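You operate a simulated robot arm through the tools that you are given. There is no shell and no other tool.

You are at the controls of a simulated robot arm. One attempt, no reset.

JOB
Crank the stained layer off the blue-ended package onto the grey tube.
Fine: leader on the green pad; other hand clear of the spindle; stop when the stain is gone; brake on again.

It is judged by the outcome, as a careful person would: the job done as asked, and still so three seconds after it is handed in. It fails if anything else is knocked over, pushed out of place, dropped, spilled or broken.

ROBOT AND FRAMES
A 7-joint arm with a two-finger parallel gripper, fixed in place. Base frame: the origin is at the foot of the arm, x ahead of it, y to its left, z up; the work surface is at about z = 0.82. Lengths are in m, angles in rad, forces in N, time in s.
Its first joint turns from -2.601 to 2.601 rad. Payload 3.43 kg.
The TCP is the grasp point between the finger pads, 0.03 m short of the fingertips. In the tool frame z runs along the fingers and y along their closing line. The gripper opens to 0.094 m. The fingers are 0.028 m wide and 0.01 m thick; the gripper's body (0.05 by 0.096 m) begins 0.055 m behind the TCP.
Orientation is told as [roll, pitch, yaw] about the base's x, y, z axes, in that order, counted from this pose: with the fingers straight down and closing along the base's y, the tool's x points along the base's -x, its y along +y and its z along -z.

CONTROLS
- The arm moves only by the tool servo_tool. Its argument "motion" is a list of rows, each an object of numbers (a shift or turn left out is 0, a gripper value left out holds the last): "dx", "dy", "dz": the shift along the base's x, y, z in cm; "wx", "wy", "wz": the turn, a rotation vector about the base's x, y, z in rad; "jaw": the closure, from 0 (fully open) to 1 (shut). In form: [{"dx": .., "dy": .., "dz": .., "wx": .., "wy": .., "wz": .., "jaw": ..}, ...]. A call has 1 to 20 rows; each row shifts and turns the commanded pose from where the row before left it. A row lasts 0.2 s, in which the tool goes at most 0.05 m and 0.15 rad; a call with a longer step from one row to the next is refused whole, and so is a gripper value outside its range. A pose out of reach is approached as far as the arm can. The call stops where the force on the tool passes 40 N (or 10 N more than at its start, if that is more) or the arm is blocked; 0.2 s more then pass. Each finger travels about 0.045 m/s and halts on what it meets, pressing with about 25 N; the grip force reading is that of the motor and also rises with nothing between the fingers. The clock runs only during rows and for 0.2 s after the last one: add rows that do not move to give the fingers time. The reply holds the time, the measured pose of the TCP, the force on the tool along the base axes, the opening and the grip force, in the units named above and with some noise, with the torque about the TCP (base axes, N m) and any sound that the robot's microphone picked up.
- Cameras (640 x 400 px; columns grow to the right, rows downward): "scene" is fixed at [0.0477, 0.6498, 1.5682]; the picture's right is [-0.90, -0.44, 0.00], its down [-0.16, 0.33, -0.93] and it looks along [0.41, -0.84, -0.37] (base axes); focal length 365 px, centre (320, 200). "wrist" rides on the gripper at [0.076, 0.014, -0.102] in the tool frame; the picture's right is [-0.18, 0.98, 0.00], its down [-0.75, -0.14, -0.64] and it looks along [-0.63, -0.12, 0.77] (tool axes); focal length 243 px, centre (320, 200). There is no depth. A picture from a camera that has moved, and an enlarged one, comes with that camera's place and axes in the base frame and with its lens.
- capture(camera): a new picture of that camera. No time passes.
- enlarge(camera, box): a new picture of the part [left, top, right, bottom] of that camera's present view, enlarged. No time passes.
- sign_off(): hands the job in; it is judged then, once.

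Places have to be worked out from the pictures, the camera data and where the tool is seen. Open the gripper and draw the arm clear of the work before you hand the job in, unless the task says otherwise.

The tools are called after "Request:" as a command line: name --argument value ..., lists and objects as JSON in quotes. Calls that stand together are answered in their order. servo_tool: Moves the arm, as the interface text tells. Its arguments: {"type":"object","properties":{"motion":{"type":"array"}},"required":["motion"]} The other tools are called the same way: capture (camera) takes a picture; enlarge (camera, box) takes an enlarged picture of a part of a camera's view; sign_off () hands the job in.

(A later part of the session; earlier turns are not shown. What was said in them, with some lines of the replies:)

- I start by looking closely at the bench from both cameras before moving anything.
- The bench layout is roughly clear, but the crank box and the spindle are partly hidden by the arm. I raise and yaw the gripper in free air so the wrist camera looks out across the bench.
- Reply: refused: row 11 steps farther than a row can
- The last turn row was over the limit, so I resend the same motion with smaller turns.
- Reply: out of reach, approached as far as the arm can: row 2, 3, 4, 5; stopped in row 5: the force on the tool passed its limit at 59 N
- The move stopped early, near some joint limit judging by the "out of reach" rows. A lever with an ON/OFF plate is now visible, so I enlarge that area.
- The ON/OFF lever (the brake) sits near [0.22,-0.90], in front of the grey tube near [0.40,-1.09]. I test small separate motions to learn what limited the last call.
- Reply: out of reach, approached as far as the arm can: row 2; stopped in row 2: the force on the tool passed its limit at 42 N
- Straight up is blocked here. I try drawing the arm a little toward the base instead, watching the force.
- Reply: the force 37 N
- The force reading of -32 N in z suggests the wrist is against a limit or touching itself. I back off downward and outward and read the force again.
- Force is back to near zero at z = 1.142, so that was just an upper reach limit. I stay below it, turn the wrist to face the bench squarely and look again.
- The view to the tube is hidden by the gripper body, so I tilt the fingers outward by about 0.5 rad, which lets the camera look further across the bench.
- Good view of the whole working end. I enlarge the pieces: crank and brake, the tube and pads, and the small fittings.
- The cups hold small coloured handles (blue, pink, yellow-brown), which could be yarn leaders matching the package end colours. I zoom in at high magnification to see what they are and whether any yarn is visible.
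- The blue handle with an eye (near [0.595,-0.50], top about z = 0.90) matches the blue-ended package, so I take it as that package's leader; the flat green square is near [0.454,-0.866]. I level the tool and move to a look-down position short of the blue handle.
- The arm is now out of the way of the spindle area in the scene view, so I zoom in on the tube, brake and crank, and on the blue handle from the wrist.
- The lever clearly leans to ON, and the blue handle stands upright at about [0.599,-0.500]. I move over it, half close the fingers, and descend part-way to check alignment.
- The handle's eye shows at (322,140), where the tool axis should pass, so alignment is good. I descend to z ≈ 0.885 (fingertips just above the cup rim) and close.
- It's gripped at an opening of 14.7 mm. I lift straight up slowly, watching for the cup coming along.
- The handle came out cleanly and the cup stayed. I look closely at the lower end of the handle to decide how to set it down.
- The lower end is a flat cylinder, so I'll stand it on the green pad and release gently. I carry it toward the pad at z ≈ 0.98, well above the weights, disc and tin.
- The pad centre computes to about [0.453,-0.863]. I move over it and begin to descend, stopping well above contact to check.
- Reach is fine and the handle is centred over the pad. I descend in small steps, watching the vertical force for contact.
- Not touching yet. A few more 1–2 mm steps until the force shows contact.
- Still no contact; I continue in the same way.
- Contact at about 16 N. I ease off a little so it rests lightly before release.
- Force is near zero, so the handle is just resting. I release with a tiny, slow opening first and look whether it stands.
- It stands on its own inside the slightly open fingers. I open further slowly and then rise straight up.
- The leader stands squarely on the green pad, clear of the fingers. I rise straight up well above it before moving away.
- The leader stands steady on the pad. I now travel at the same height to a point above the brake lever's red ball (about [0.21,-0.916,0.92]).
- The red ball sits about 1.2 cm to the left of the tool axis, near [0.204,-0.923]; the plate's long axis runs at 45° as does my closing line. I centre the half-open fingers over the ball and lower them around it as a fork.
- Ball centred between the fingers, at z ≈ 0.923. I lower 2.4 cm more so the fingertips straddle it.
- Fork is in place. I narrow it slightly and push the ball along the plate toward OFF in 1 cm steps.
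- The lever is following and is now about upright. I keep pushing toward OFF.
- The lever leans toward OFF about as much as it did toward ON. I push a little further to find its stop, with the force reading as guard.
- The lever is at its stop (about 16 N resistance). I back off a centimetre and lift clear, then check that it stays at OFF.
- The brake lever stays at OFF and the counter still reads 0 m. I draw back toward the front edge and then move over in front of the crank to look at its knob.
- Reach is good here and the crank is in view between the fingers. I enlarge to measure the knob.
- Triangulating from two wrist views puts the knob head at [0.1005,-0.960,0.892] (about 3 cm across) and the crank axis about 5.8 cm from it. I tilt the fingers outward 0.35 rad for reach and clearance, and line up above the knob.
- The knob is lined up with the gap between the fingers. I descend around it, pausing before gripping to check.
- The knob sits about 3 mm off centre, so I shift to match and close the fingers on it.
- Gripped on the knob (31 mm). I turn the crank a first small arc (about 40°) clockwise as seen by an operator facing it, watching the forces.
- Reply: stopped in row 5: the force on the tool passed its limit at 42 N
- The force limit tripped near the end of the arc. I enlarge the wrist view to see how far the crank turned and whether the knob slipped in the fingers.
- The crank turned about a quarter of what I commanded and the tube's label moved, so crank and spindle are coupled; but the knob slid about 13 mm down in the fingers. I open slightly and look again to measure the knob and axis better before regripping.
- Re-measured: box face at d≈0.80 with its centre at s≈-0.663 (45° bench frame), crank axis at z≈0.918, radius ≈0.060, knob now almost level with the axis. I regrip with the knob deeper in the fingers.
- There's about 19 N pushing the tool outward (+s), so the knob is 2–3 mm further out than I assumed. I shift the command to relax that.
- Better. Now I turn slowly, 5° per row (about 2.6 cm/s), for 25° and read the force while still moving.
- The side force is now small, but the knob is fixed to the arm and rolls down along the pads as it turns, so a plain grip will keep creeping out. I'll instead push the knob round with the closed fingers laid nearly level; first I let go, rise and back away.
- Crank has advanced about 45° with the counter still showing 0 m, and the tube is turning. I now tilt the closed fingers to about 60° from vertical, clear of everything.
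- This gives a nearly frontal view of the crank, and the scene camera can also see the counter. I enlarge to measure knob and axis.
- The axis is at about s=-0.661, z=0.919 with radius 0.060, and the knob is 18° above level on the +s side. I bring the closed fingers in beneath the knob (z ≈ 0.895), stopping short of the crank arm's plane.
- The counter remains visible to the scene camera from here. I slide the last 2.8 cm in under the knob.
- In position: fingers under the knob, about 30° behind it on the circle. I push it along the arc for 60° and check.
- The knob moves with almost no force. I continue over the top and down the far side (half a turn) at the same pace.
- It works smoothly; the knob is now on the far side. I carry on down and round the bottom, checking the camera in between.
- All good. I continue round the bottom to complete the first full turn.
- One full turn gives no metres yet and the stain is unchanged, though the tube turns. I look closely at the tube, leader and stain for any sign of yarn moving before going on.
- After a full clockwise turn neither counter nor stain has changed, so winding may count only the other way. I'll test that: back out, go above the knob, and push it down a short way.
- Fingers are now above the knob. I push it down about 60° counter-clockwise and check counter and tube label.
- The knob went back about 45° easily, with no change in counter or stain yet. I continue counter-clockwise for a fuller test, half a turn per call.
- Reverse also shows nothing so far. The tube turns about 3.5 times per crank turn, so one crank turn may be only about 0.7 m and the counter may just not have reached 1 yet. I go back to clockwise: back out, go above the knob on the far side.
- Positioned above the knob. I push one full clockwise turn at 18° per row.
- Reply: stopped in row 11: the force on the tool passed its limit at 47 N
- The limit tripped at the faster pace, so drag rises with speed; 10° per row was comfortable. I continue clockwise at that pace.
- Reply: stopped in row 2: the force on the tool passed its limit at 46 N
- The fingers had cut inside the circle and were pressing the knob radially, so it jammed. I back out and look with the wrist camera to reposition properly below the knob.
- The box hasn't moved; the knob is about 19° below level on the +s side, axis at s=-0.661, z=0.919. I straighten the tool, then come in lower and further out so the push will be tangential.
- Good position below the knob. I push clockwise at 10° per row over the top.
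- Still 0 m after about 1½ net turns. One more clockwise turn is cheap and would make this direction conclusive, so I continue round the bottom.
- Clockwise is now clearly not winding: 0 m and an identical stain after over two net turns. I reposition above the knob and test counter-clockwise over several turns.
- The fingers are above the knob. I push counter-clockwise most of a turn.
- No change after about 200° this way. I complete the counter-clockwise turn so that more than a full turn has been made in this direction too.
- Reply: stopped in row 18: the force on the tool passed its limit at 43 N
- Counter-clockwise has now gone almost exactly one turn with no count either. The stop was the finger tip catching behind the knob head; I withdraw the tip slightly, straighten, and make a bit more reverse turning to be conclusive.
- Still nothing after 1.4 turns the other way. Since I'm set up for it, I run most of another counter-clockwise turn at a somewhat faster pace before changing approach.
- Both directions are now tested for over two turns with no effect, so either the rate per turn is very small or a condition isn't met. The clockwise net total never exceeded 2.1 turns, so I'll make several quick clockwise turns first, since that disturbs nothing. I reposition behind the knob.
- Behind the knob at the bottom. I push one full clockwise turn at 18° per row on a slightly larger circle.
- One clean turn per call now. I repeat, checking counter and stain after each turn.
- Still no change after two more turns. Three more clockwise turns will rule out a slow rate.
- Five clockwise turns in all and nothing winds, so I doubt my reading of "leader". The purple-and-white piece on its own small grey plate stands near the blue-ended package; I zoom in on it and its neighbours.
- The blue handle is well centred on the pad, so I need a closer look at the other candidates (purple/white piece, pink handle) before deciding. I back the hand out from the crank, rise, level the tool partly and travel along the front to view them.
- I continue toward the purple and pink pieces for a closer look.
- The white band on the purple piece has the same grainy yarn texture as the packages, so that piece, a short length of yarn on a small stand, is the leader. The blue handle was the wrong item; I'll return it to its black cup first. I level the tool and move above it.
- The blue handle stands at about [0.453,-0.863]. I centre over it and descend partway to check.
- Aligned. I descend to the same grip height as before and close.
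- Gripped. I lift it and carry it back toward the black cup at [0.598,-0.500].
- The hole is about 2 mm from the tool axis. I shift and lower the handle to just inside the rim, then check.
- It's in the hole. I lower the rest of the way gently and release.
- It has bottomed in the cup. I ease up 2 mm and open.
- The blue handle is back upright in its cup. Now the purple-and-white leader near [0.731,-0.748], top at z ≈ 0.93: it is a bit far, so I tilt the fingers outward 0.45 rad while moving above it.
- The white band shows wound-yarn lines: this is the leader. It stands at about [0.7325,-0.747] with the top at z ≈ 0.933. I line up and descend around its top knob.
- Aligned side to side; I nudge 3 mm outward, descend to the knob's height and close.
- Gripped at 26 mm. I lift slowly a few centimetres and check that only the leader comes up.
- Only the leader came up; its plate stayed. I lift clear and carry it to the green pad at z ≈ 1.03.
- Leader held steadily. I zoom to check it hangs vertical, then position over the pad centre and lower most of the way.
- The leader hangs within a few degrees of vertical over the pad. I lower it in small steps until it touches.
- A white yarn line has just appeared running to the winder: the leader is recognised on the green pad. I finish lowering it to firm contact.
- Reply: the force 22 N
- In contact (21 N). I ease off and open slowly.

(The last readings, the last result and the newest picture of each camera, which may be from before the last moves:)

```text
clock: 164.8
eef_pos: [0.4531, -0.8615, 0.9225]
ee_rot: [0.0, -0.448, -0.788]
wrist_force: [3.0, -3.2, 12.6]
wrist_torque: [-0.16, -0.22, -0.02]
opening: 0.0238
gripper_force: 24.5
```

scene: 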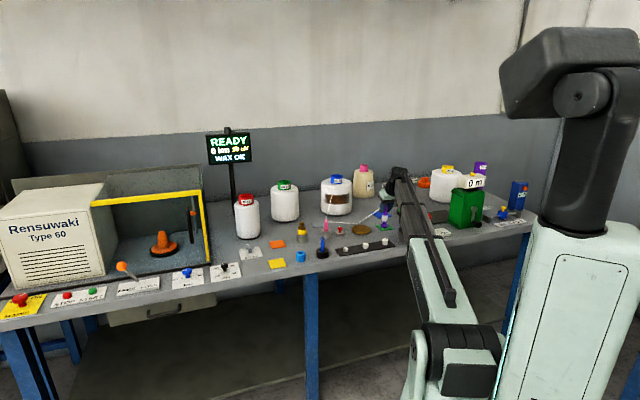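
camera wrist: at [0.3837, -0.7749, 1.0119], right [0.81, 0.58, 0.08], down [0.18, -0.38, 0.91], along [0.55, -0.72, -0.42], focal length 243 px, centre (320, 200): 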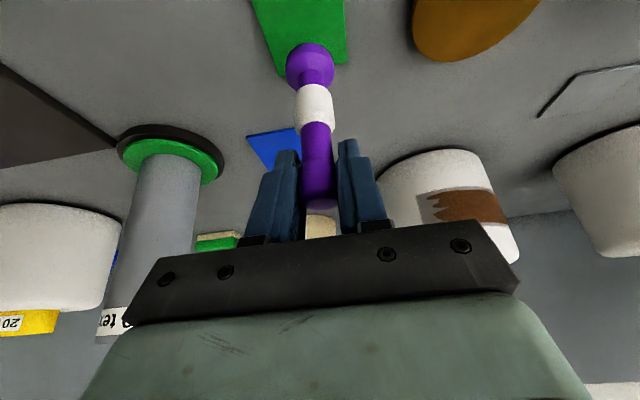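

Request:
servo_tool --motion '[{"dz": 0.12}, {}, {"jaw": 0.77}, {"jaw": 0.75}, {"jaw": 0.73}, {"jaw": 0.71}, {"jaw": 0.69}, {"jaw": 0.67}, {}]'

Request:
enlarge --camera "scene" --box '[365, 180, 415, 240]'

Request:
enlarge --camera "wrist" --box '[220, 0, 420, 240]'

```text
clock: 166.8
eef_pos: [0.4537, -0.863, 0.9239]
ee_rot: [-0.001, -0.45, -0.788]
wrist_force: [-0.3, 0.9, -0.1]
wrist_torque: [-0.02, -0.01, 0.01]
opening: 0.0311
gripper_force: 0.0
```

```text
6.67 times, centred on (390, 210) of scene
camera zoom: at [0.0477, 0.6498, 1.5682], right [-0.9, -0.44, 0.0], down [-0.16, 0.33, -0.93], along [0.41, -0.84, -0.37], focal length 2433 px, centre (-147, 133)
```

zoom: 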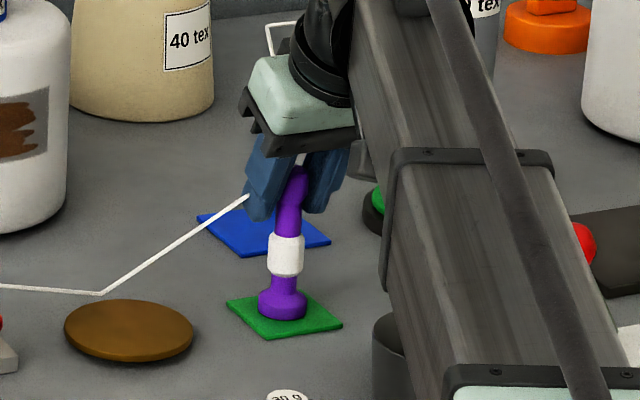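

```text
1.67 times, centred on (320, 120) of wrist
camera zoom: at [0.3836, -0.7743, 0.9832], right [0.81, 0.58, 0.08], down [0.18, -0.38, 0.91], along [0.55, -0.72, -0.42], focal length 404 px, centre (320, 333)
```

zoom: 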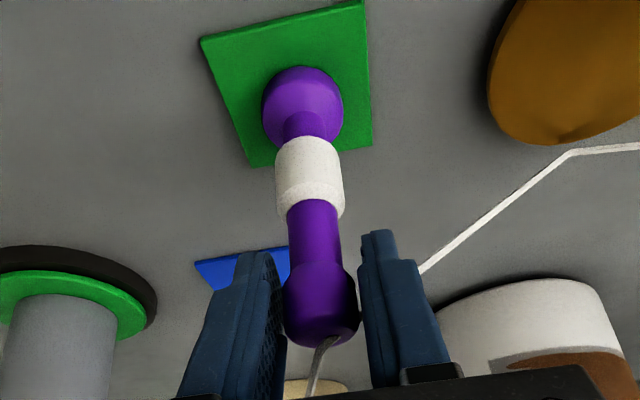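

The leader stands on the green pad on its own. I open wider and back the fingers up and away along their own axis.

Request:
servo_tool --motion '[{"jaw": 0.6}, {"jaw": 0.5}, {"jaw": 0.4}, {"jaw": 0.3}, {}, {"dx": -0.25, "dy": 0.25, "dz": 0.8}, {"dx": -0.5, "dy": 0.5, "dz": 1.5}, {"dx": -0.6, "dy": 0.6, "dz": 2.0}, {"dx": -0.6, "dy": 0.6, "dz": 2.0}, {"dx": -0.6, "dy": 0.6, "dz": 2.0}, {"dx": -0.6, "dy": 0.6, "dz": 2.0}, {"dx": -1.0, "dy": 1.0}, {"dx": -2.0, "dy": 2.0}, {"dx": -2.0, "dy": 2.0}, {}]'

Request:
capture --camera "wrist"

Request:
enlarge --camera "scene" --box '[310, 150, 510, 250]'

```text
clock: 170.1
eef_pos: [0.3714, -0.7784, 1.0256]
ee_rot: [0.0, -0.449, -0.788]
wrist_force: [-0.7, 0.5, 0.3]
wrist_torque: [-0.02, 0.01, 0.02]
opening: 0.0659
gripper_force: 0.0
```

```text
taken
camera wrist: at [0.3015, -0.6917, 1.0858], right [0.81, 0.58, 0.08], down [0.18, -0.38, 0.91], along [0.55, -0.72, -0.42], focal length 243 px, centre (320, 200)
```

wrist: 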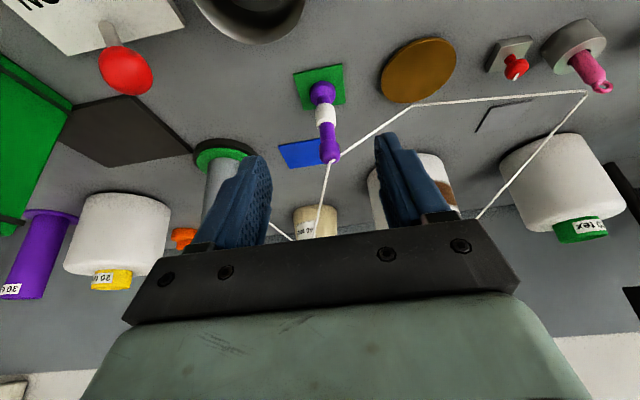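

```text
3.20 times, centred on (410, 200) of scene
camera zoom: at [0.0477, 0.6498, 1.5682], right [-0.9, -0.44, 0.0], down [-0.16, 0.33, -0.93], along [0.41, -0.84, -0.37], focal length 1168 px, centre (32, 200)
```

zoom: 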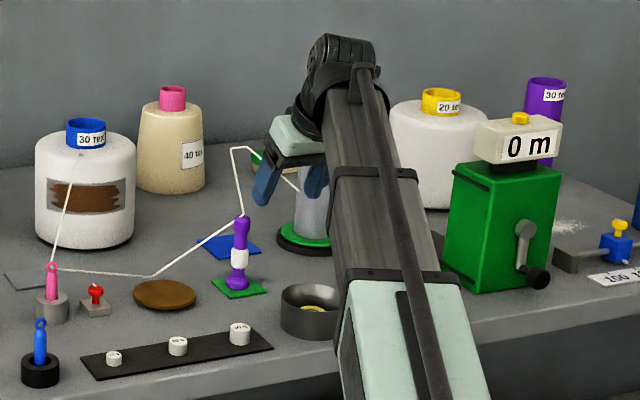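

The yarn now runs from the blue-ended package through the pink eye to the leader and on to the tube. With the leader standing on the green pad, I return to the crank: closed fingers, tilted 60°, along the front edge.

Request:
servo_tool --motion '[{"dx": -2.4, "dy": 2.4, "jaw": 1.0}, {"dx": -2.4, "dy": 2.4}, {"dx": -2.4, "dy": 2.4}, {"dx": -2.4, "dy": 2.4}, {"dx": -2.6, "dy": 2.6}, {"dx": -2.8, "dy": -2.8, "wx": -0.0844, "wy": -0.0844}, {"dx": -2.8, "dy": -2.8, "wx": -0.0844, "wy": -0.0844}, {"dx": -2.8, "dy": -2.8, "wx": -0.0844, "wy": -0.0844}, {"dx": -2.8, "dy": -2.8, "wx": -0.0844, "wy": -0.0844}, {"dx": -2.8, "dy": -2.8, "wx": -0.0844, "wy": -0.0844}, {"dx": -2.8, "dy": -2.8}, {"dx": -2.8, "dy": -2.8}, {"dx": -2.8, "dy": -2.8}, {"dx": -2.8, "dy": -2.8}, {"dx": -2.8, "dy": -2.8}, {}]'

Request:
capture --camera "wrist"

Request:
enlarge --camera "scene" --box '[310, 150, 540, 250]'

```text
clock: 173.4
eef_pos: [-0.0302, -0.9381, 1.0257]
ee_rot: [0.003, -1.048, -0.789]
wrist_force: [0.7, -0.1, -1.0]
wrist_torque: [-0.02, -0.01, 0.01]
opening: 0.0
gripper_force: 25.1
```

```text
taken
camera wrist: at [-0.1098, -0.8408, 1.0124], right [0.76, 0.63, 0.16], down [-0.23, 0.03, 0.97], along [0.61, -0.78, 0.16], focal length 243 px, centre (320, 200)
```

wrist: 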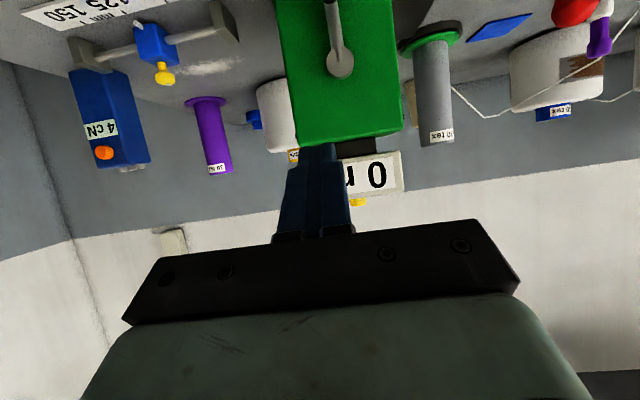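

```text
2.78 times, centred on (425, 200) of scene
camera zoom: at [0.0477, 0.6498, 1.5682], right [-0.9, -0.44, 0.0], down [-0.16, 0.33, -0.93], along [0.41, -0.84, -0.37], focal length 1016 px, centre (28, 200)
```

zoom: 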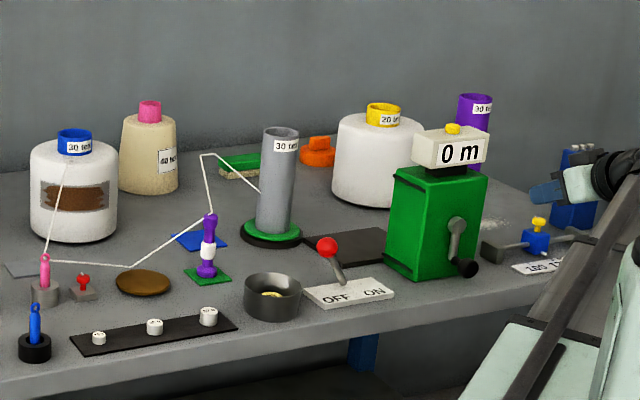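

The yarn path and leader look right, and the scene view shows counter, stain and crank together. I descend in front and slide in behind the knob at the bottom, a centimetre further back than before.

Request:
servo_tool --motion '[{"dx": -0.2, "dy": -0.2, "dz": -2.65}, {"dx": -0.2, "dy": -0.2, "dz": -2.65}, {"dx": -0.2, "dy": -0.2, "dz": -2.65}, {"dx": -0.2, "dy": -0.2, "dz": -2.65}, {"dz": -2.65}, {"dz": -2.5}, {}, {"dx": 2.0, "dy": -2.0}, {"dx": 2.0, "dy": -2.0}, {"dx": 1.95, "dy": -1.95}, {}]'

Request:
enlarge --camera "scene" --box '[440, 160, 540, 235]'

```text
clock: 175.8
eef_pos: [0.0227, -1.0069, 0.8693]
ee_rot: [0.001, -1.048, -0.786]
wrist_force: [-0.3, 0.1, -0.9]
wrist_torque: [0.01, 0.03, -0.01]
opening: 0.0
gripper_force: 25.3
```

```text
5.33 times, centred on (490, 198) of scene
camera zoom: at [0.0477, 0.6498, 1.5682], right [-0.9, -0.44, 0.0], down [-0.16, 0.33, -0.93], along [0.41, -0.84, -0.37], focal length 1947 px, centre (-587, 213)
```

zoom: 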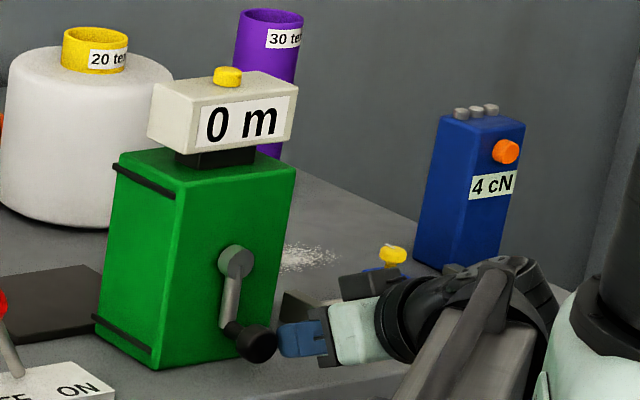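

In place. I push a first quarter turn clockwise and check counter and stain.

Request:
servo_tool --motion '[{"dx": 0.748, "dy": 0.748, "dz": -0.494}, {"dx": 0.798, "dy": 0.798, "dz": -0.302}, {"dx": 0.823, "dy": 0.823, "dz": -0.102}, {"dx": 0.823, "dy": 0.823, "dz": 0.102}, {"dx": 0.798, "dy": 0.798, "dz": 0.302}, {"dx": 0.748, "dy": 0.748, "dz": 0.494}, {"dx": 0.676, "dy": 0.676, "dz": 0.67}, {"dx": 0.584, "dy": 0.584, "dz": 0.826}, {"dx": 0.474, "dy": 0.474, "dz": 0.957}]'

Request:
enlarge --camera "scene" --box '[310, 150, 540, 250]'

Request:
enlarge --camera "scene" --box '[320, 175, 355, 215]'

```text
clock: 177.8
eef_pos: [0.0867, -0.9414, 0.8946]
ee_rot: [0.003, -1.046, -0.789]
wrist_force: [-1.1, -0.5, -0.9]
wrist_torque: [0.01, -0.02, 0.03]
opening: 0.0
gripper_force: 25.0
```

```text
2.78 times, centred on (425, 200) of scene
camera zoom: at [0.0477, 0.6498, 1.5682], right [-0.9, -0.44, 0.0], down [-0.16, 0.33, -0.93], along [0.41, -0.84, -0.37], focal length 1016 px, centre (28, 200)
```

zoom: 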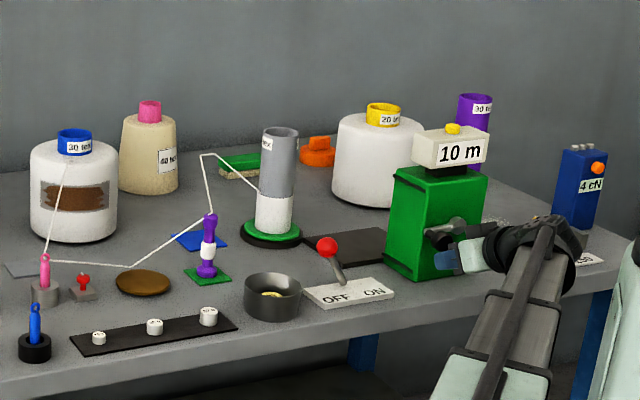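

```text
10.00 times, centred on (338, 195) of scene
camera zoom: at [0.0477, 0.6498, 1.5682], right [-0.9, -0.44, 0.0], down [-0.16, 0.33, -0.93], along [0.41, -0.84, -0.37], focal length 3650 px, centre (145, 250)
```

zoom: 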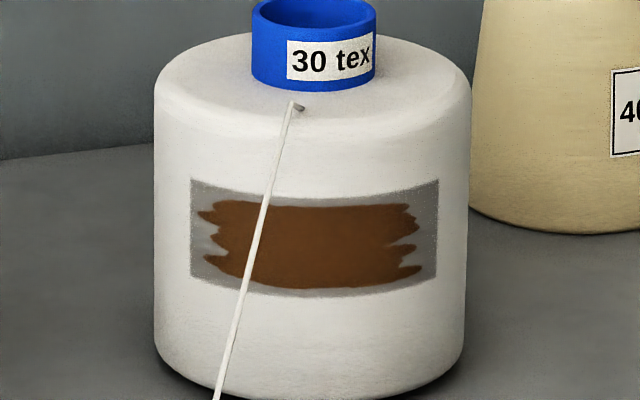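

It counts now: 10 m, with yarn showing on the grey tube. The stain is still there, so I continue in smaller pieces, 60° this time.

Request:
servo_tool --motion '[{"dx": 0.349, "dy": 0.349, "dz": 1.059}, {"dx": 0.214, "dy": 0.214, "dz": 1.128}, {"dx": 0.072, "dy": 0.072, "dz": 1.164}, {"dx": -0.072, "dy": -0.072, "dz": 1.164}, {"dx": -0.214, "dy": -0.214, "dz": 1.128}, {"dx": -0.349, "dy": -0.349, "dz": 1.059}]'

Request:
enlarge --camera "scene" --box '[310, 150, 540, 250]'

Request:
enlarge --camera "scene" --box '[320, 175, 355, 215]'

```text
clock: 179.2
eef_pos: [0.0878, -0.9416, 0.9601]
ee_rot: [0.004, -1.047, -0.787]
wrist_force: [1.1, -0.2, -0.8]
wrist_torque: [0.03, 0.0, 0.02]
opening: 0.0001
gripper_force: 24.7
```

```text
2.78 times, centred on (425, 200) of scene
camera zoom: at [0.0477, 0.6498, 1.5682], right [-0.9, -0.44, 0.0], down [-0.16, 0.33, -0.93], along [0.41, -0.84, -0.37], focal length 1016 px, centre (28, 200)
```

zoom: 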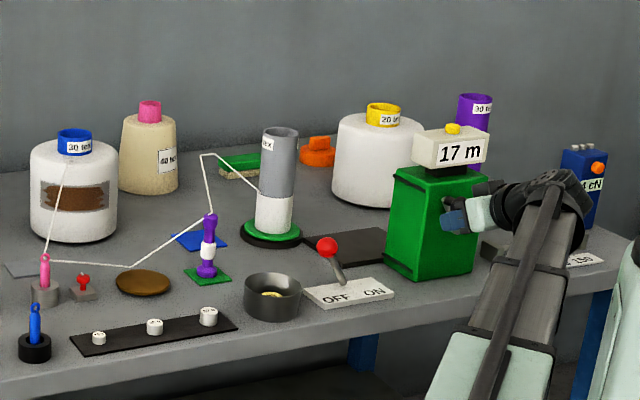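

```text
10.00 times, centred on (338, 195) of scene
camera zoom: at [0.0477, 0.6498, 1.5682], right [-0.9, -0.44, 0.0], down [-0.16, 0.33, -0.93], along [0.41, -0.84, -0.37], focal length 3650 px, centre (145, 250)
```

zoom: 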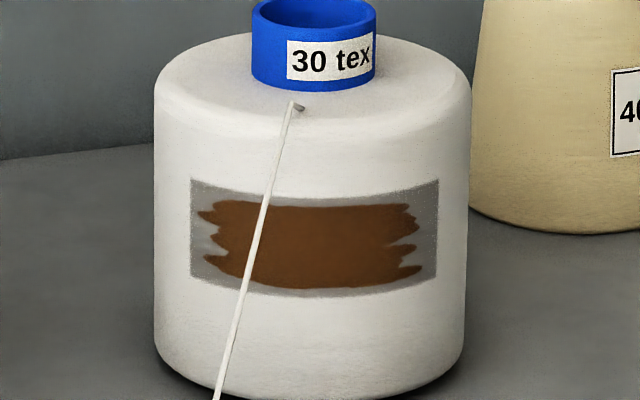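

17 m (about 7 m per 60°); stain unchanged so far. I go on 60° at a time, checking the stain each time.

Request:
servo_tool --motion '[{"dx": -0.474, "dy": -0.474, "dz": 0.957}, {"dx": -0.584, "dy": -0.584, "dz": 0.826}, {"dx": -0.676, "dy": -0.676, "dz": 0.67}, {"dx": -0.748, "dy": -0.748, "dz": 0.494}, {"dx": -0.798, "dy": -0.798, "dz": 0.302}, {"dx": -0.823, "dy": -0.823, "dz": 0.102}]'

Request:
enlarge --camera "scene" --box '[310, 150, 540, 250]'

Request:
enlarge --camera "scene" --box '[320, 175, 355, 215]'

```text
clock: 180.7
eef_pos: [0.0457, -0.982, 0.9941]
ee_rot: [0.001, -1.047, -0.788]
wrist_force: [1.0, 1.0, -0.6]
wrist_torque: [0.01, -0.02, -0.01]
opening: 0.0
gripper_force: 25.5
```

```text
2.78 times, centred on (425, 200) of scene
camera zoom: at [0.0477, 0.6498, 1.5682], right [-0.9, -0.44, 0.0], down [-0.16, 0.33, -0.93], along [0.41, -0.84, -0.37], focal length 1016 px, centre (28, 200)
```

zoom: 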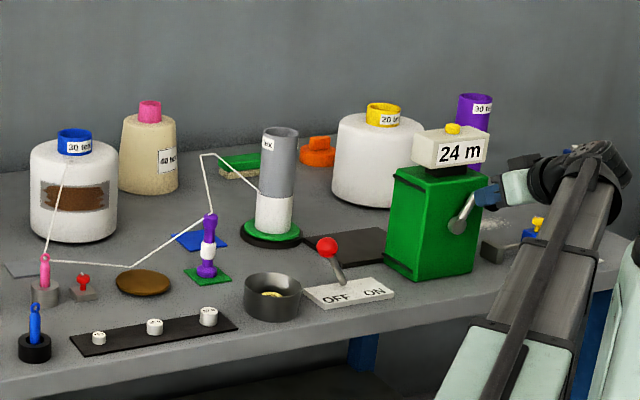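

```text
10.00 times, centred on (338, 195) of scene
camera zoom: at [0.0477, 0.6498, 1.5682], right [-0.9, -0.44, 0.0], down [-0.16, 0.33, -0.93], along [0.41, -0.84, -0.37], focal length 3650 px, centre (145, 250)
```

zoom: 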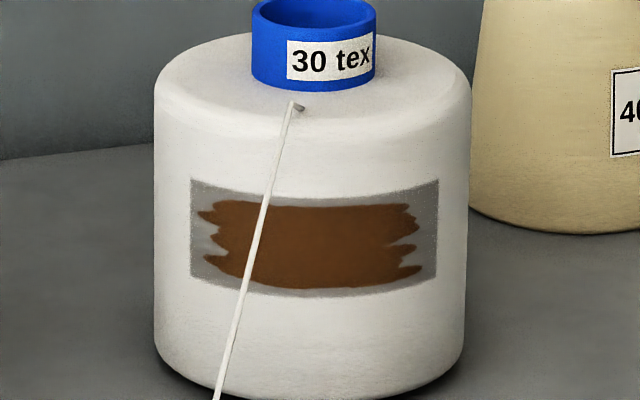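

24 m; stain still there. Another 60°.

Request:
servo_tool --motion '[{"dx": -0.823, "dy": -0.823, "dz": -0.102}, {"dx": -0.798, "dy": -0.798, "dz": -0.302}, {"dx": -0.748, "dy": -0.748, "dz": -0.494}, {"dx": -0.676, "dy": -0.676, "dz": -0.67}, {"dx": -0.584, "dy": -0.584, "dz": -0.826}, {"dx": -0.474, "dy": -0.474, "dz": -0.957}]'

Request:
enlarge --camera "scene" --box '[310, 150, 540, 250]'

Request:
enlarge --camera "scene" --box '[320, 175, 355, 215]'

```text
clock: 182.1
eef_pos: [0.0031, -1.024, 0.9607]
ee_rot: [-0.001, -1.046, -0.788]
wrist_force: [0.3, 0.8, 0.7]
wrist_torque: [0.0, -0.02, 0.01]
opening: 0.0
gripper_force: 25.0
```

```text
2.78 times, centred on (425, 200) of scene
camera zoom: at [0.0477, 0.6498, 1.5682], right [-0.9, -0.44, 0.0], down [-0.16, 0.33, -0.93], along [0.41, -0.84, -0.37], focal length 1016 px, centre (28, 200)
```

zoom: 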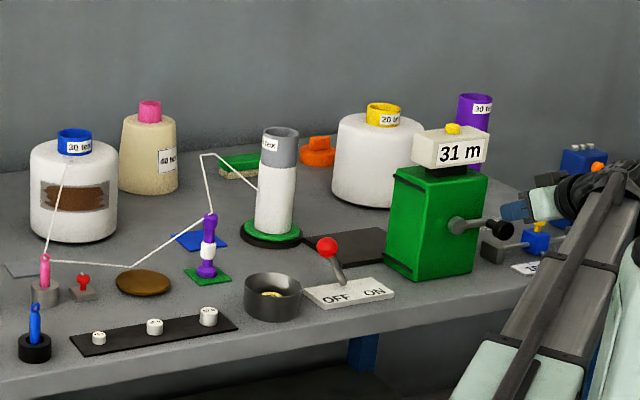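

```text
10.00 times, centred on (338, 195) of scene
camera zoom: at [0.0477, 0.6498, 1.5682], right [-0.9, -0.44, 0.0], down [-0.16, 0.33, -0.93], along [0.41, -0.84, -0.37], focal length 3650 px, centre (145, 250)
```

zoom: 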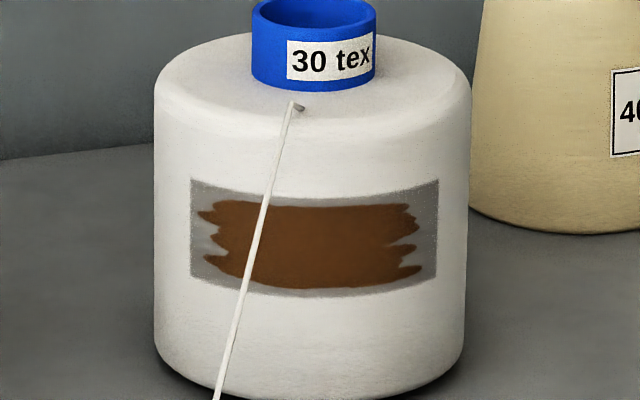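

31 m; the tube's layer is growing and the stain is unchanged. Another 60°.

Request:
servo_tool --motion '[{"dx": -0.349, "dy": -0.349, "dz": -1.059}, {"dx": -0.214, "dy": -0.214, "dz": -1.128}, {"dx": -0.072, "dy": -0.072, "dz": -1.164}, {"dx": 0.072, "dy": 0.072, "dz": -1.164}, {"dx": 0.214, "dy": 0.214, "dz": -1.128}, {"dx": 0.349, "dy": 0.349, "dz": -1.059}]'

Request:
enlarge --camera "scene" --box '[310, 150, 540, 250]'

Request:
enlarge --camera "scene" --box '[320, 175, 355, 215]'

```text
clock: 183.4
eef_pos: [0.0048, -1.0245, 0.8926]
ee_rot: [0.003, -1.047, -0.787]
wrist_force: [0.4, 0.4, 0.0]
wrist_torque: [0.03, 0.01, 0.0]
opening: 0.0003
gripper_force: 25.2
```

```text
2.78 times, centred on (425, 200) of scene
camera zoom: at [0.0477, 0.6498, 1.5682], right [-0.9, -0.44, 0.0], down [-0.16, 0.33, -0.93], along [0.41, -0.84, -0.37], focal length 1016 px, centre (28, 200)
```

zoom: 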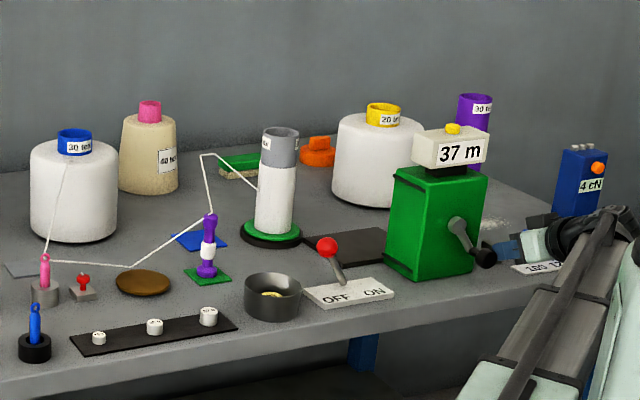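

```text
10.00 times, centred on (338, 195) of scene
camera zoom: at [0.0477, 0.6498, 1.5682], right [-0.9, -0.44, 0.0], down [-0.16, 0.33, -0.93], along [0.41, -0.84, -0.37], focal length 3650 px, centre (145, 250)
```

zoom: 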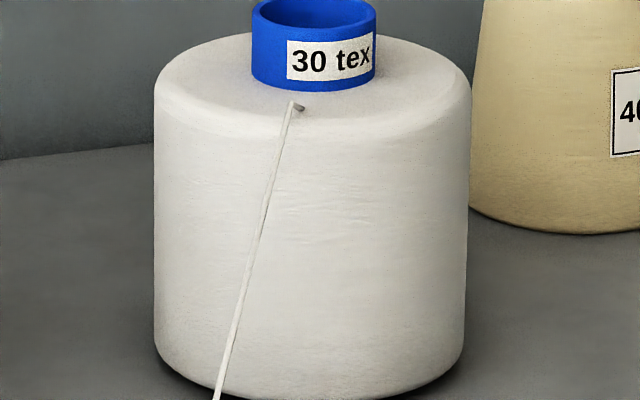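

The stain is gone at 37 m, so I stop cranking here. I ease the fingers back off the knob (away from the push direction) and withdraw along their own axis, then travel toward the brake lever while levelling the tool.

Request:
servo_tool --motion '[{"dx": -0.35, "dy": -0.35, "dz": 0.3}, {"dx": -1.53, "dy": 1.53, "dz": 1.25}, {"dx": -1.53, "dy": 1.53, "dz": 1.25}, {"dx": -1.53, "dy": 1.53, "dz": 1.25}, {"dz": 2.4, "wx": 0.0925, "wy": 0.0925}, {"dz": 2.4, "wx": 0.0925, "wy": 0.0925}, {"dz": 2.4, "wx": 0.0925, "wy": 0.0925}, {"dz": 2.4, "wx": 0.0925, "wy": 0.0925}, {"dx": 2.64, "dy": 2.64, "wx": 0.0925, "wy": 0.0925}, {"dx": 2.64, "dy": 2.64, "wx": 0.0925, "wy": 0.0925}, {"dx": 2.64, "dy": 2.64, "wx": 0.0925, "wy": 0.0925}, {"dx": 2.64, "dy": 2.64, "wx": 0.0925, "wy": 0.0925}, {"dx": 2.64, "dy": 2.64}, {"dx": 2.64, "dy": 2.64}, {"dx": 2.64, "dy": 2.64}, {"dx": 2.64, "dy": 2.64}, {"jaw": 0.4}, {}]'

Request:
enlarge --camera "scene" --box '[310, 150, 540, 250]'

Request:
capture --camera "wrist"

```text
clock: 187.2
eef_pos: [0.1673, -0.7702, 1.0307]
ee_rot: [0.002, 0.001, -0.787]
wrist_force: [-0.1, -0.1, -0.1]
wrist_torque: [-0.01, 0.0, 0.04]
opening: 0.0506
gripper_force: 0.1
```

```text
2.78 times, centred on (425, 200) of scene
camera zoom: at [0.0477, 0.6498, 1.5682], right [-0.9, -0.44, 0.0], down [-0.16, 0.33, -0.93], along [0.41, -0.84, -0.37], focal length 1016 px, centre (28, 200)
```

zoom: 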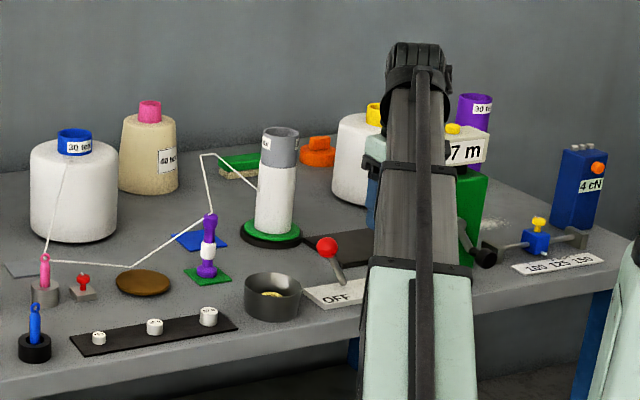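

```text
taken
camera wrist: at [0.1228, -0.7087, 1.1332], right [0.83, 0.56, 0.0], down [0.43, -0.63, 0.64], along [0.36, -0.53, -0.77], focal length 243 px, centre (320, 200)
```

wrist: 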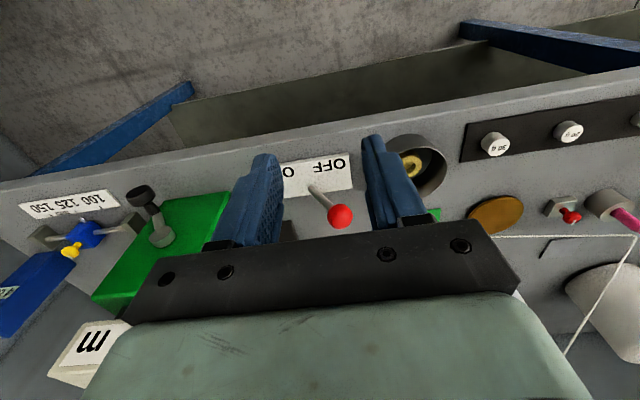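

Brake next. I move out over the red ball at this height.

Request:
servo_tool --motion '[{"dx": 2.42, "dy": -2.42}, {"dx": 2.42, "dy": -2.42}, {"dx": 2.42, "dy": -2.42}, {"dx": 2.42, "dy": -2.42}, {"dz": -1.5}, {}, {}]'

Request:
capture --camera "wrist"

```text
clock: 188.8
eef_pos: [0.2625, -0.8683, 1.0149]
ee_rot: [-0.001, 0.0, -0.787]
wrist_force: [-0.5, 0.8, -0.8]
wrist_torque: [0.02, -0.02, 0.0]
opening: 0.0564
gripper_force: 0.0
```

```text
taken
camera wrist: at [0.2189, -0.8056, 1.1173], right [0.83, 0.56, 0.0], down [0.43, -0.63, 0.64], along [0.36, -0.53, -0.77], focal length 243 px, centre (320, 200)
```

wrist: 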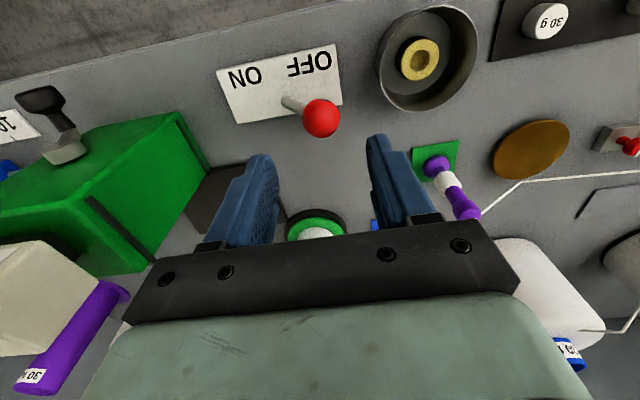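

The ball is right on the tool axis between the open fingers. I lower the fork over it.

Request:
servo_tool --motion '[{"dz": -2.0}, {"dz": -2.0}, {"dz": -2.0}, {"dz": -1.8}, {}, {"jaw": 0.5}, {}]'

Request:
capture --camera "wrist"

```text
clock: 190.4
eef_pos: [0.2617, -0.8691, 0.9371]
ee_rot: [0.001, -0.001, -0.788]
wrist_force: [0.5, 0.5, 0.3]
wrist_torque: [-0.01, 0.03, 0.04]
opening: 0.047
gripper_force: 0.2
```

```text
taken
camera wrist: at [0.2186, -0.8054, 1.0402], right [0.83, 0.56, 0.0], down [0.43, -0.63, 0.64], along [0.36, -0.53, -0.77], focal length 243 px, centre (320, 200)
```

wrist: 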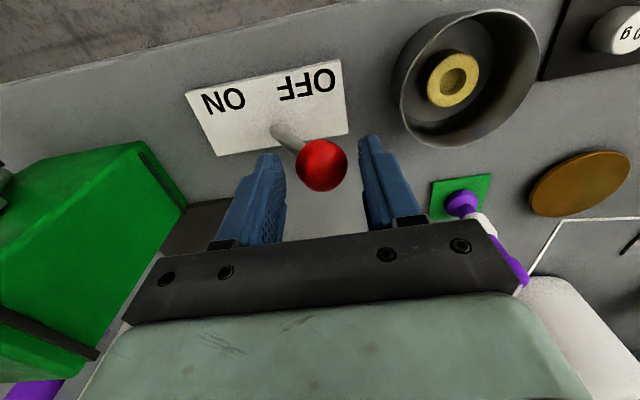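

Fork in place around the ball. I push the lever back toward ON in 1 cm steps.

Request:
servo_tool --motion '[{"dx": -0.7, "dy": -0.7}, {"dx": -0.7, "dy": -0.7}, {"dx": -0.7, "dy": -0.7}, {"dx": -0.7, "dy": -0.7}, {"dx": -0.7, "dy": -0.7}, {"dx": -0.7, "dy": -0.7}, {"dx": -0.7, "dy": -0.7}, {"dx": -0.7, "dy": -0.7}, {}]'

Request:
capture --camera "wrist"

```text
clock: 192.4
eef_pos: [0.207, -0.9247, 0.9367]
ee_rot: [0.001, 0.001, -0.788]
wrist_force: [0.4, 0.3, 0.9]
wrist_torque: [0.02, -0.02, -0.03]
opening: 0.0474
gripper_force: 0.0
```

```text
taken
camera wrist: at [0.1637, -0.8613, 1.04], right [0.83, 0.56, 0.0], down [0.43, -0.63, 0.64], along [0.36, -0.53, -0.77], focal length 243 px, centre (320, 200)
```

wrist: 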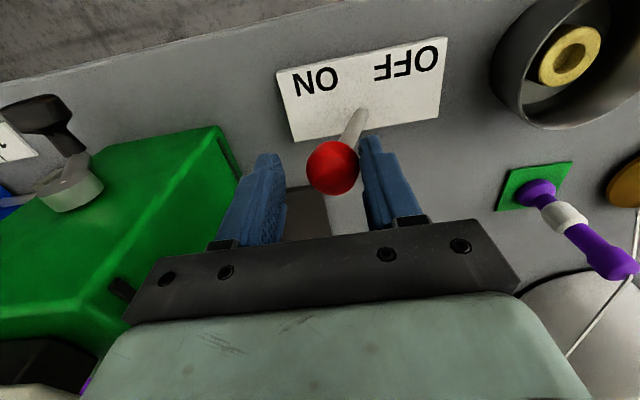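

Nearly there; at the start ON position the ball sat about 7 mm further. I push on to the stop with the force as guide.

Request:
servo_tool --motion '[{"dx": -0.4, "dy": -0.4}, {"dx": -0.4, "dy": -0.4}, {}]'

Request:
capture --camera "wrist"

```text
clock: 193.2
eef_pos: [0.1992, -0.9318, 0.936]
ee_rot: [0.0, -0.001, -0.788]
wrist_force: [0.9, -0.7, 0.5]
wrist_torque: [-0.01, 0.02, -0.01]
opening: 0.0469
gripper_force: 0.3
```

```text
taken
camera wrist: at [0.1555, -0.869, 1.0396], right [0.83, 0.56, 0.0], down [0.43, -0.63, 0.64], along [0.36, -0.53, -0.77], focal length 243 px, centre (320, 200)
```

wrist: 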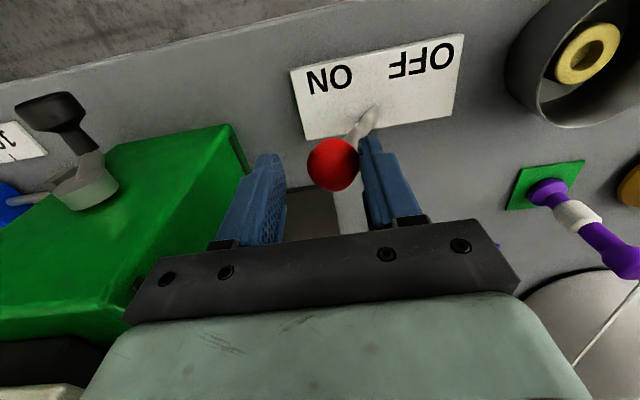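

Request:
servo_tool --motion '[{"dx": -0.3, "dy": -0.3}, {"dx": -0.3, "dy": -0.3}, {}]'

Request:
capture --camera "wrist"

```text
clock: 194.1
eef_pos: [0.1942, -0.9366, 0.9377]
ee_rot: [0.002, 0.0, -0.785]
wrist_force: [10.2, 9.9, -2.4]
wrist_torque: [0.18, -0.21, 0.04]
opening: 0.0551
gripper_force: 7.2
```

```text
taken
camera wrist: at [0.1503, -0.874, 1.0396], right [0.83, 0.56, 0.0], down [0.43, -0.63, 0.64], along [0.36, -0.53, -0.77], focal length 243 px, centre (320, 200)
```

wrist: 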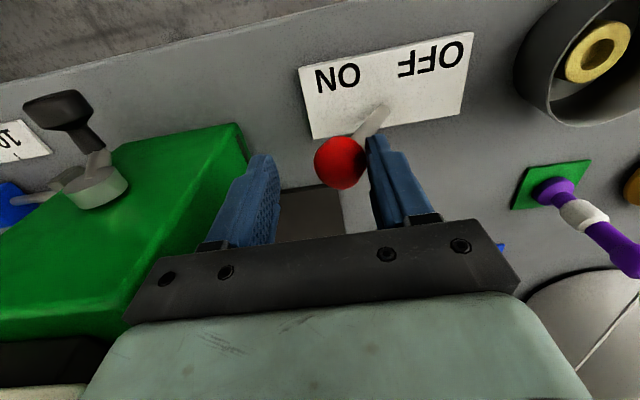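

The lever is at its ON stop (14 N). I back off, open and rise, then check that it stays and take stock of everything.

Request:
servo_tool --motion '[{"dx": 0.5, "dy": 0.5}, {"jaw": 0.4}, {}, {"dz": 1.5}, {"dz": 2.5}, {"dz": 2.5}, {"dz": 2.5}, {"dx": -2.2, "dy": 2.2}, {"dx": -2.2, "dy": 2.2}, {"dx": -2.2, "dy": 2.2}, {"dx": -2.2, "dy": 2.2}, {"jaw": 0}, {}, {}]'

Request:
capture --camera "wrist"

Request:
capture --camera "scene"

```text
clock: 197.1
eef_pos: [0.1092, -0.8447, 1.025]
ee_rot: [0.001, 0.001, -0.788]
wrist_force: [0.1, 0.2, 0.6]
wrist_torque: [0.0, -0.04, 0.05]
opening: 0.0939
gripper_force: 0.0
```

```text
taken
camera wrist: at [0.0655, -0.7819, 1.1297], right [0.83, 0.56, 0.0], down [0.43, -0.63, 0.64], along [0.36, -0.53, -0.77], focal length 243 px, centre (320, 200)
```

wrist: 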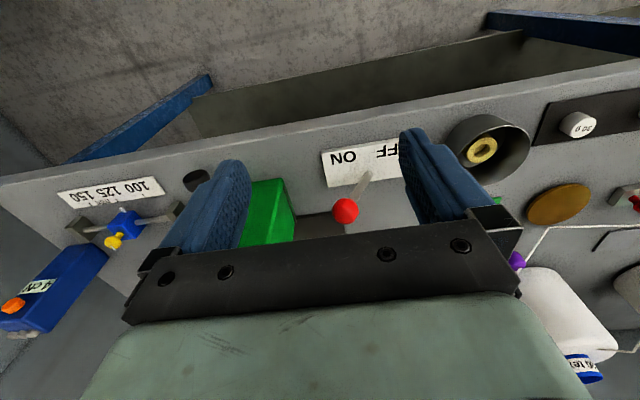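

```text
taken
```

scene: 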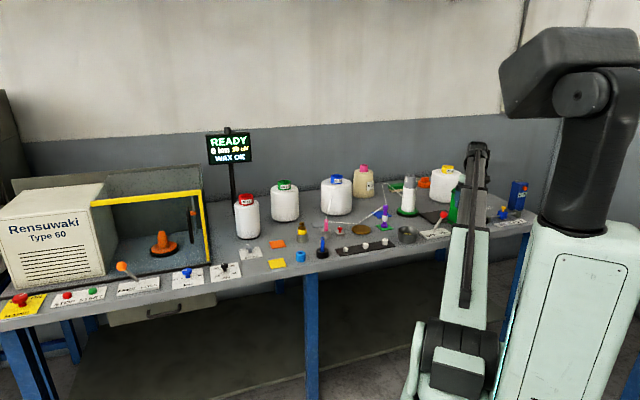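

The lever stays at ON. I draw the arm further back from the bench and make a final check of each item.

Request:
servo_tool --motion '[{"dx": 0.5, "dy": 3.0, "dz": 0.5}, {"dx": 0.5, "dy": 3.0, "dz": 0.5}, {"dx": 1.0, "dy": 3.0, "dz": 0.5}, {"dx": 1.5, "dy": 3.0, "dz": 0.5}, {"dx": 1.5, "dy": 3.0}, {"dx": 1.5, "dy": 3.0}, {"dx": 1.5, "dy": 2.0}, {}, {}]'

Request:
enlarge --camera "scene" --box '[300, 150, 540, 260]'

Request:
enlarge --camera "scene" --box '[365, 190, 415, 240]'

Request:
enlarge --camera "scene" --box '[400, 165, 520, 245]'

Request:
enlarge --camera "scene" --box '[285, 175, 365, 265]'

```text
clock: 199.1
eef_pos: [0.1911, -0.6444, 1.0471]
ee_rot: [-0.001, 0.001, -0.788]
wrist_force: [0.7, 0.2, -0.2]
wrist_torque: [0.0, 0.0, 0.01]
opening: 0.094
gripper_force: 0.0
```

```text
2.67 times, centred on (420, 205) of scene
camera zoom: at [0.0477, 0.6498, 1.5682], right [-0.9, -0.44, 0.0], down [-0.16, 0.33, -0.93], along [0.41, -0.84, -0.37], focal length 973 px, centre (53, 187)
```

zoom: 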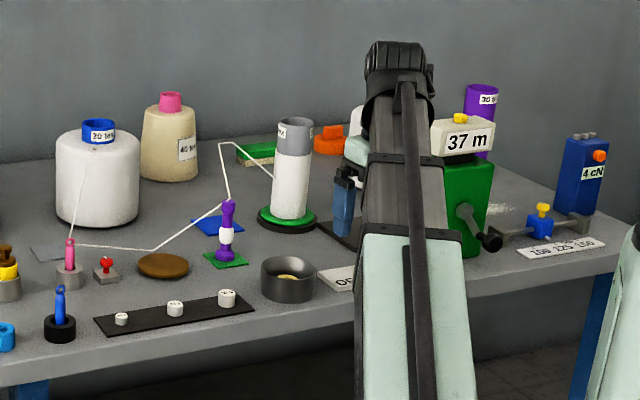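

```text
8.00 times, centred on (390, 215) of scene
camera zoom: at [0.0477, 0.6498, 1.5682], right [-0.9, -0.44, 0.0], down [-0.16, 0.33, -0.93], along [0.41, -0.84, -0.37], focal length 2920 px, centre (-240, 80)
```

zoom: 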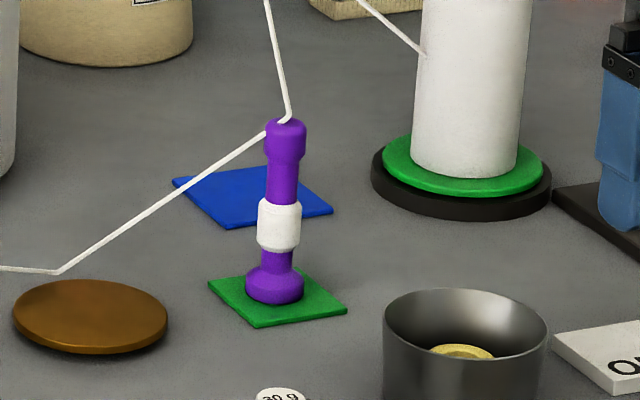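

```text
5.00 times, centred on (460, 205) of scene
camera zoom: at [0.0477, 0.6498, 1.5682], right [-0.9, -0.44, 0.0], down [-0.16, 0.33, -0.93], along [0.41, -0.84, -0.37], focal length 1825 px, centre (-380, 175)
```

zoom: 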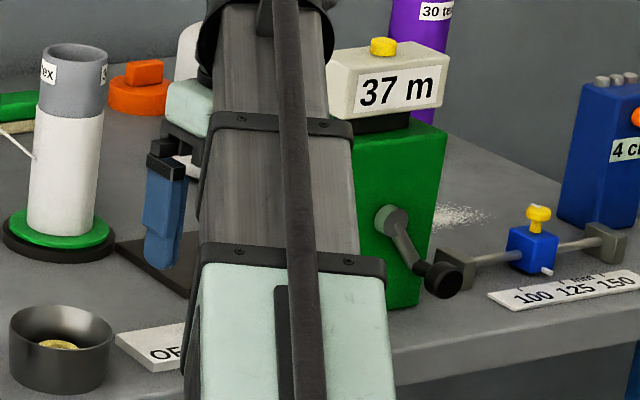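

```text
4.44 times, centred on (325, 220) of scene
camera zoom: at [0.0477, 0.6498, 1.5682], right [-0.9, -0.44, 0.0], down [-0.16, 0.33, -0.93], along [0.41, -0.84, -0.37], focal length 1622 px, centre (298, 111)
```

zoom: 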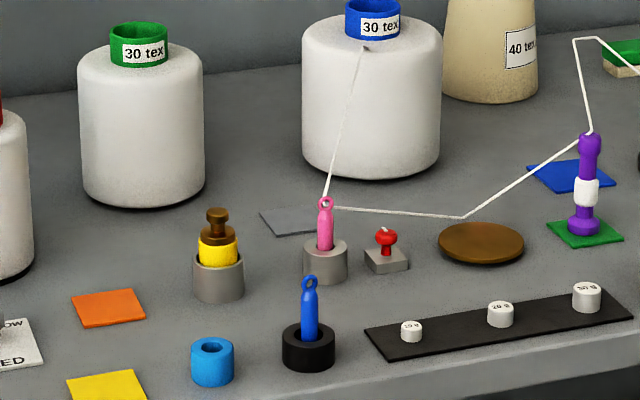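

Stain gone, 37 m, leader on the green pad, blue handle back in its cup. The lever is hidden from the scene camera, so I confirm it with the wrist camera.

Request:
capture --camera "wrist"

Request:
enlarge --camera "wrist" --box '[100, 90, 340, 260]'

```text
taken
camera wrist: at [0.1463, -0.5817, 1.1497], right [0.83, 0.56, 0.0], down [0.43, -0.63, 0.64], along [0.36, -0.53, -0.77], focal length 243 px, centre (320, 200)
```

wrist: 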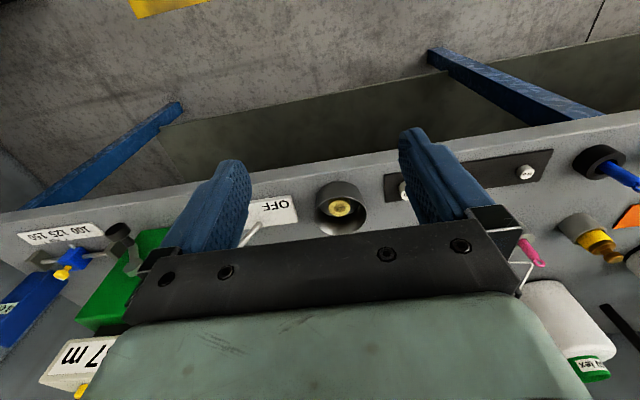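

```text
2.35 times, centred on (220, 175) of wrist
camera zoom: at [0.1463, -0.5817, 1.1497], right [0.83, 0.56, 0.0], down [0.43, -0.63, 0.64], along [0.36, -0.53, -0.77], focal length 571 px, centre (555, 259)
```

zoom: 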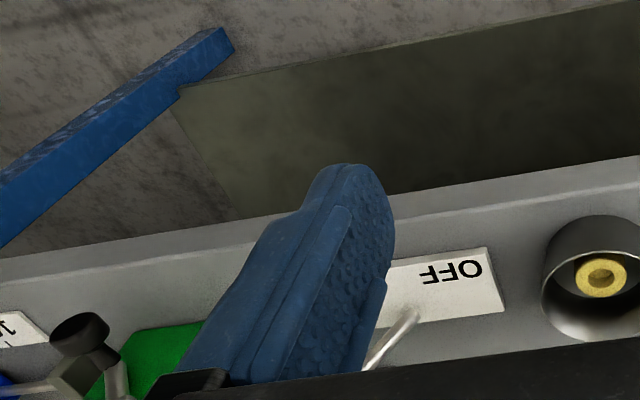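

The rod leans to the ON side, but a finger hides the ball. I shift the arm sideways in free air for a clear view from the scene camera.

Request:
servo_tool --motion '[{"dx": 2.5, "dy": 1.5}, {"dx": 2.5, "dy": 1.5}, {"dx": 2.5, "dy": 1.5}, {"dx": 2.5, "dy": 1.5}, {"dx": 2.5, "dy": 1.5}, {"dx": 2.5, "dy": 1.5}, {}, {}]'

Request:
enlarge --camera "scene" --box '[370, 160, 530, 250]'

Request:
capture --camera "scene"

```text
clock: 200.8
eef_pos: [0.3395, -0.5535, 1.0469]
ee_rot: [0.001, -0.001, -0.787]
wrist_force: [0.3, 0.1, -0.1]
wrist_torque: [0.01, 0.01, 0.01]
opening: 0.0939
gripper_force: 0.0
```

```text
4.00 times, centred on (450, 205) of scene
camera zoom: at [0.0477, 0.6498, 1.5682], right [-0.9, -0.44, 0.0], down [-0.16, 0.33, -0.93], along [0.41, -0.84, -0.37], focal length 1460 px, centre (-200, 180)
```

zoom: 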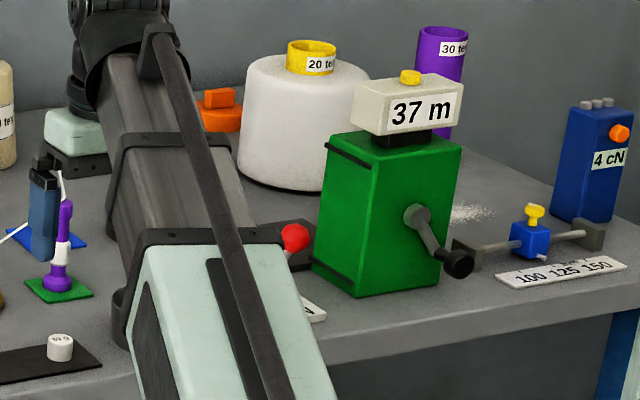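

```text
taken
```

scene: 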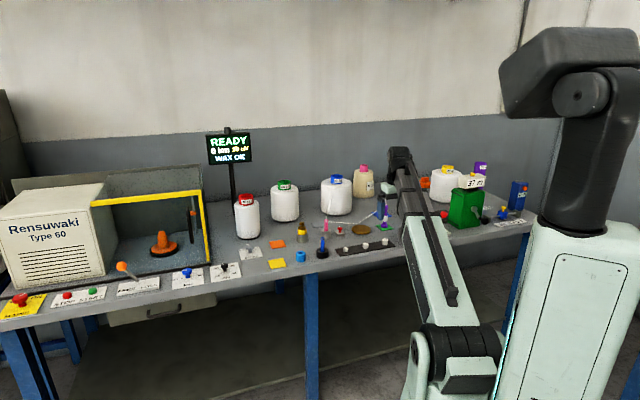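

The red ball is exactly where it was at the start (ON), the counter reads 37 m, and the stain is gone. The leader stands on the green pad, the gripper is open and the arm is clear, so I hand the job in.

Request:
sign_off

```text
The job is handed in.
```

The stained layer is off the blue-ended package and wound onto the grey tube. I've handed the job in, but no verdict came back.

- **Stain:** it was still there at 31 m and gone at 37 m. I checked only every 6–7 m, so up to about 6 m of clean yarn may have gone onto the tube.
- **Leader:** the purple stand with the white yarn is upright on the green pad. The yarn runs from the package through the pink eye to the leader and on to the tube.
- **Spindle:** the gripper stayed well clear of it while cranking.
- **Brake:** the lever is back at ON, in the same position as at the start.
- **Arm:** the gripper is open and drawn back from the bench.

**First mistake:** I first took the blue handle for the leader and stood it on the green pad, then turned the crank several turns both ways. Nothing wound and the counter stayed at 0 m. I put the blue handle back upright in its black cup, and nothing else looked disturbed.
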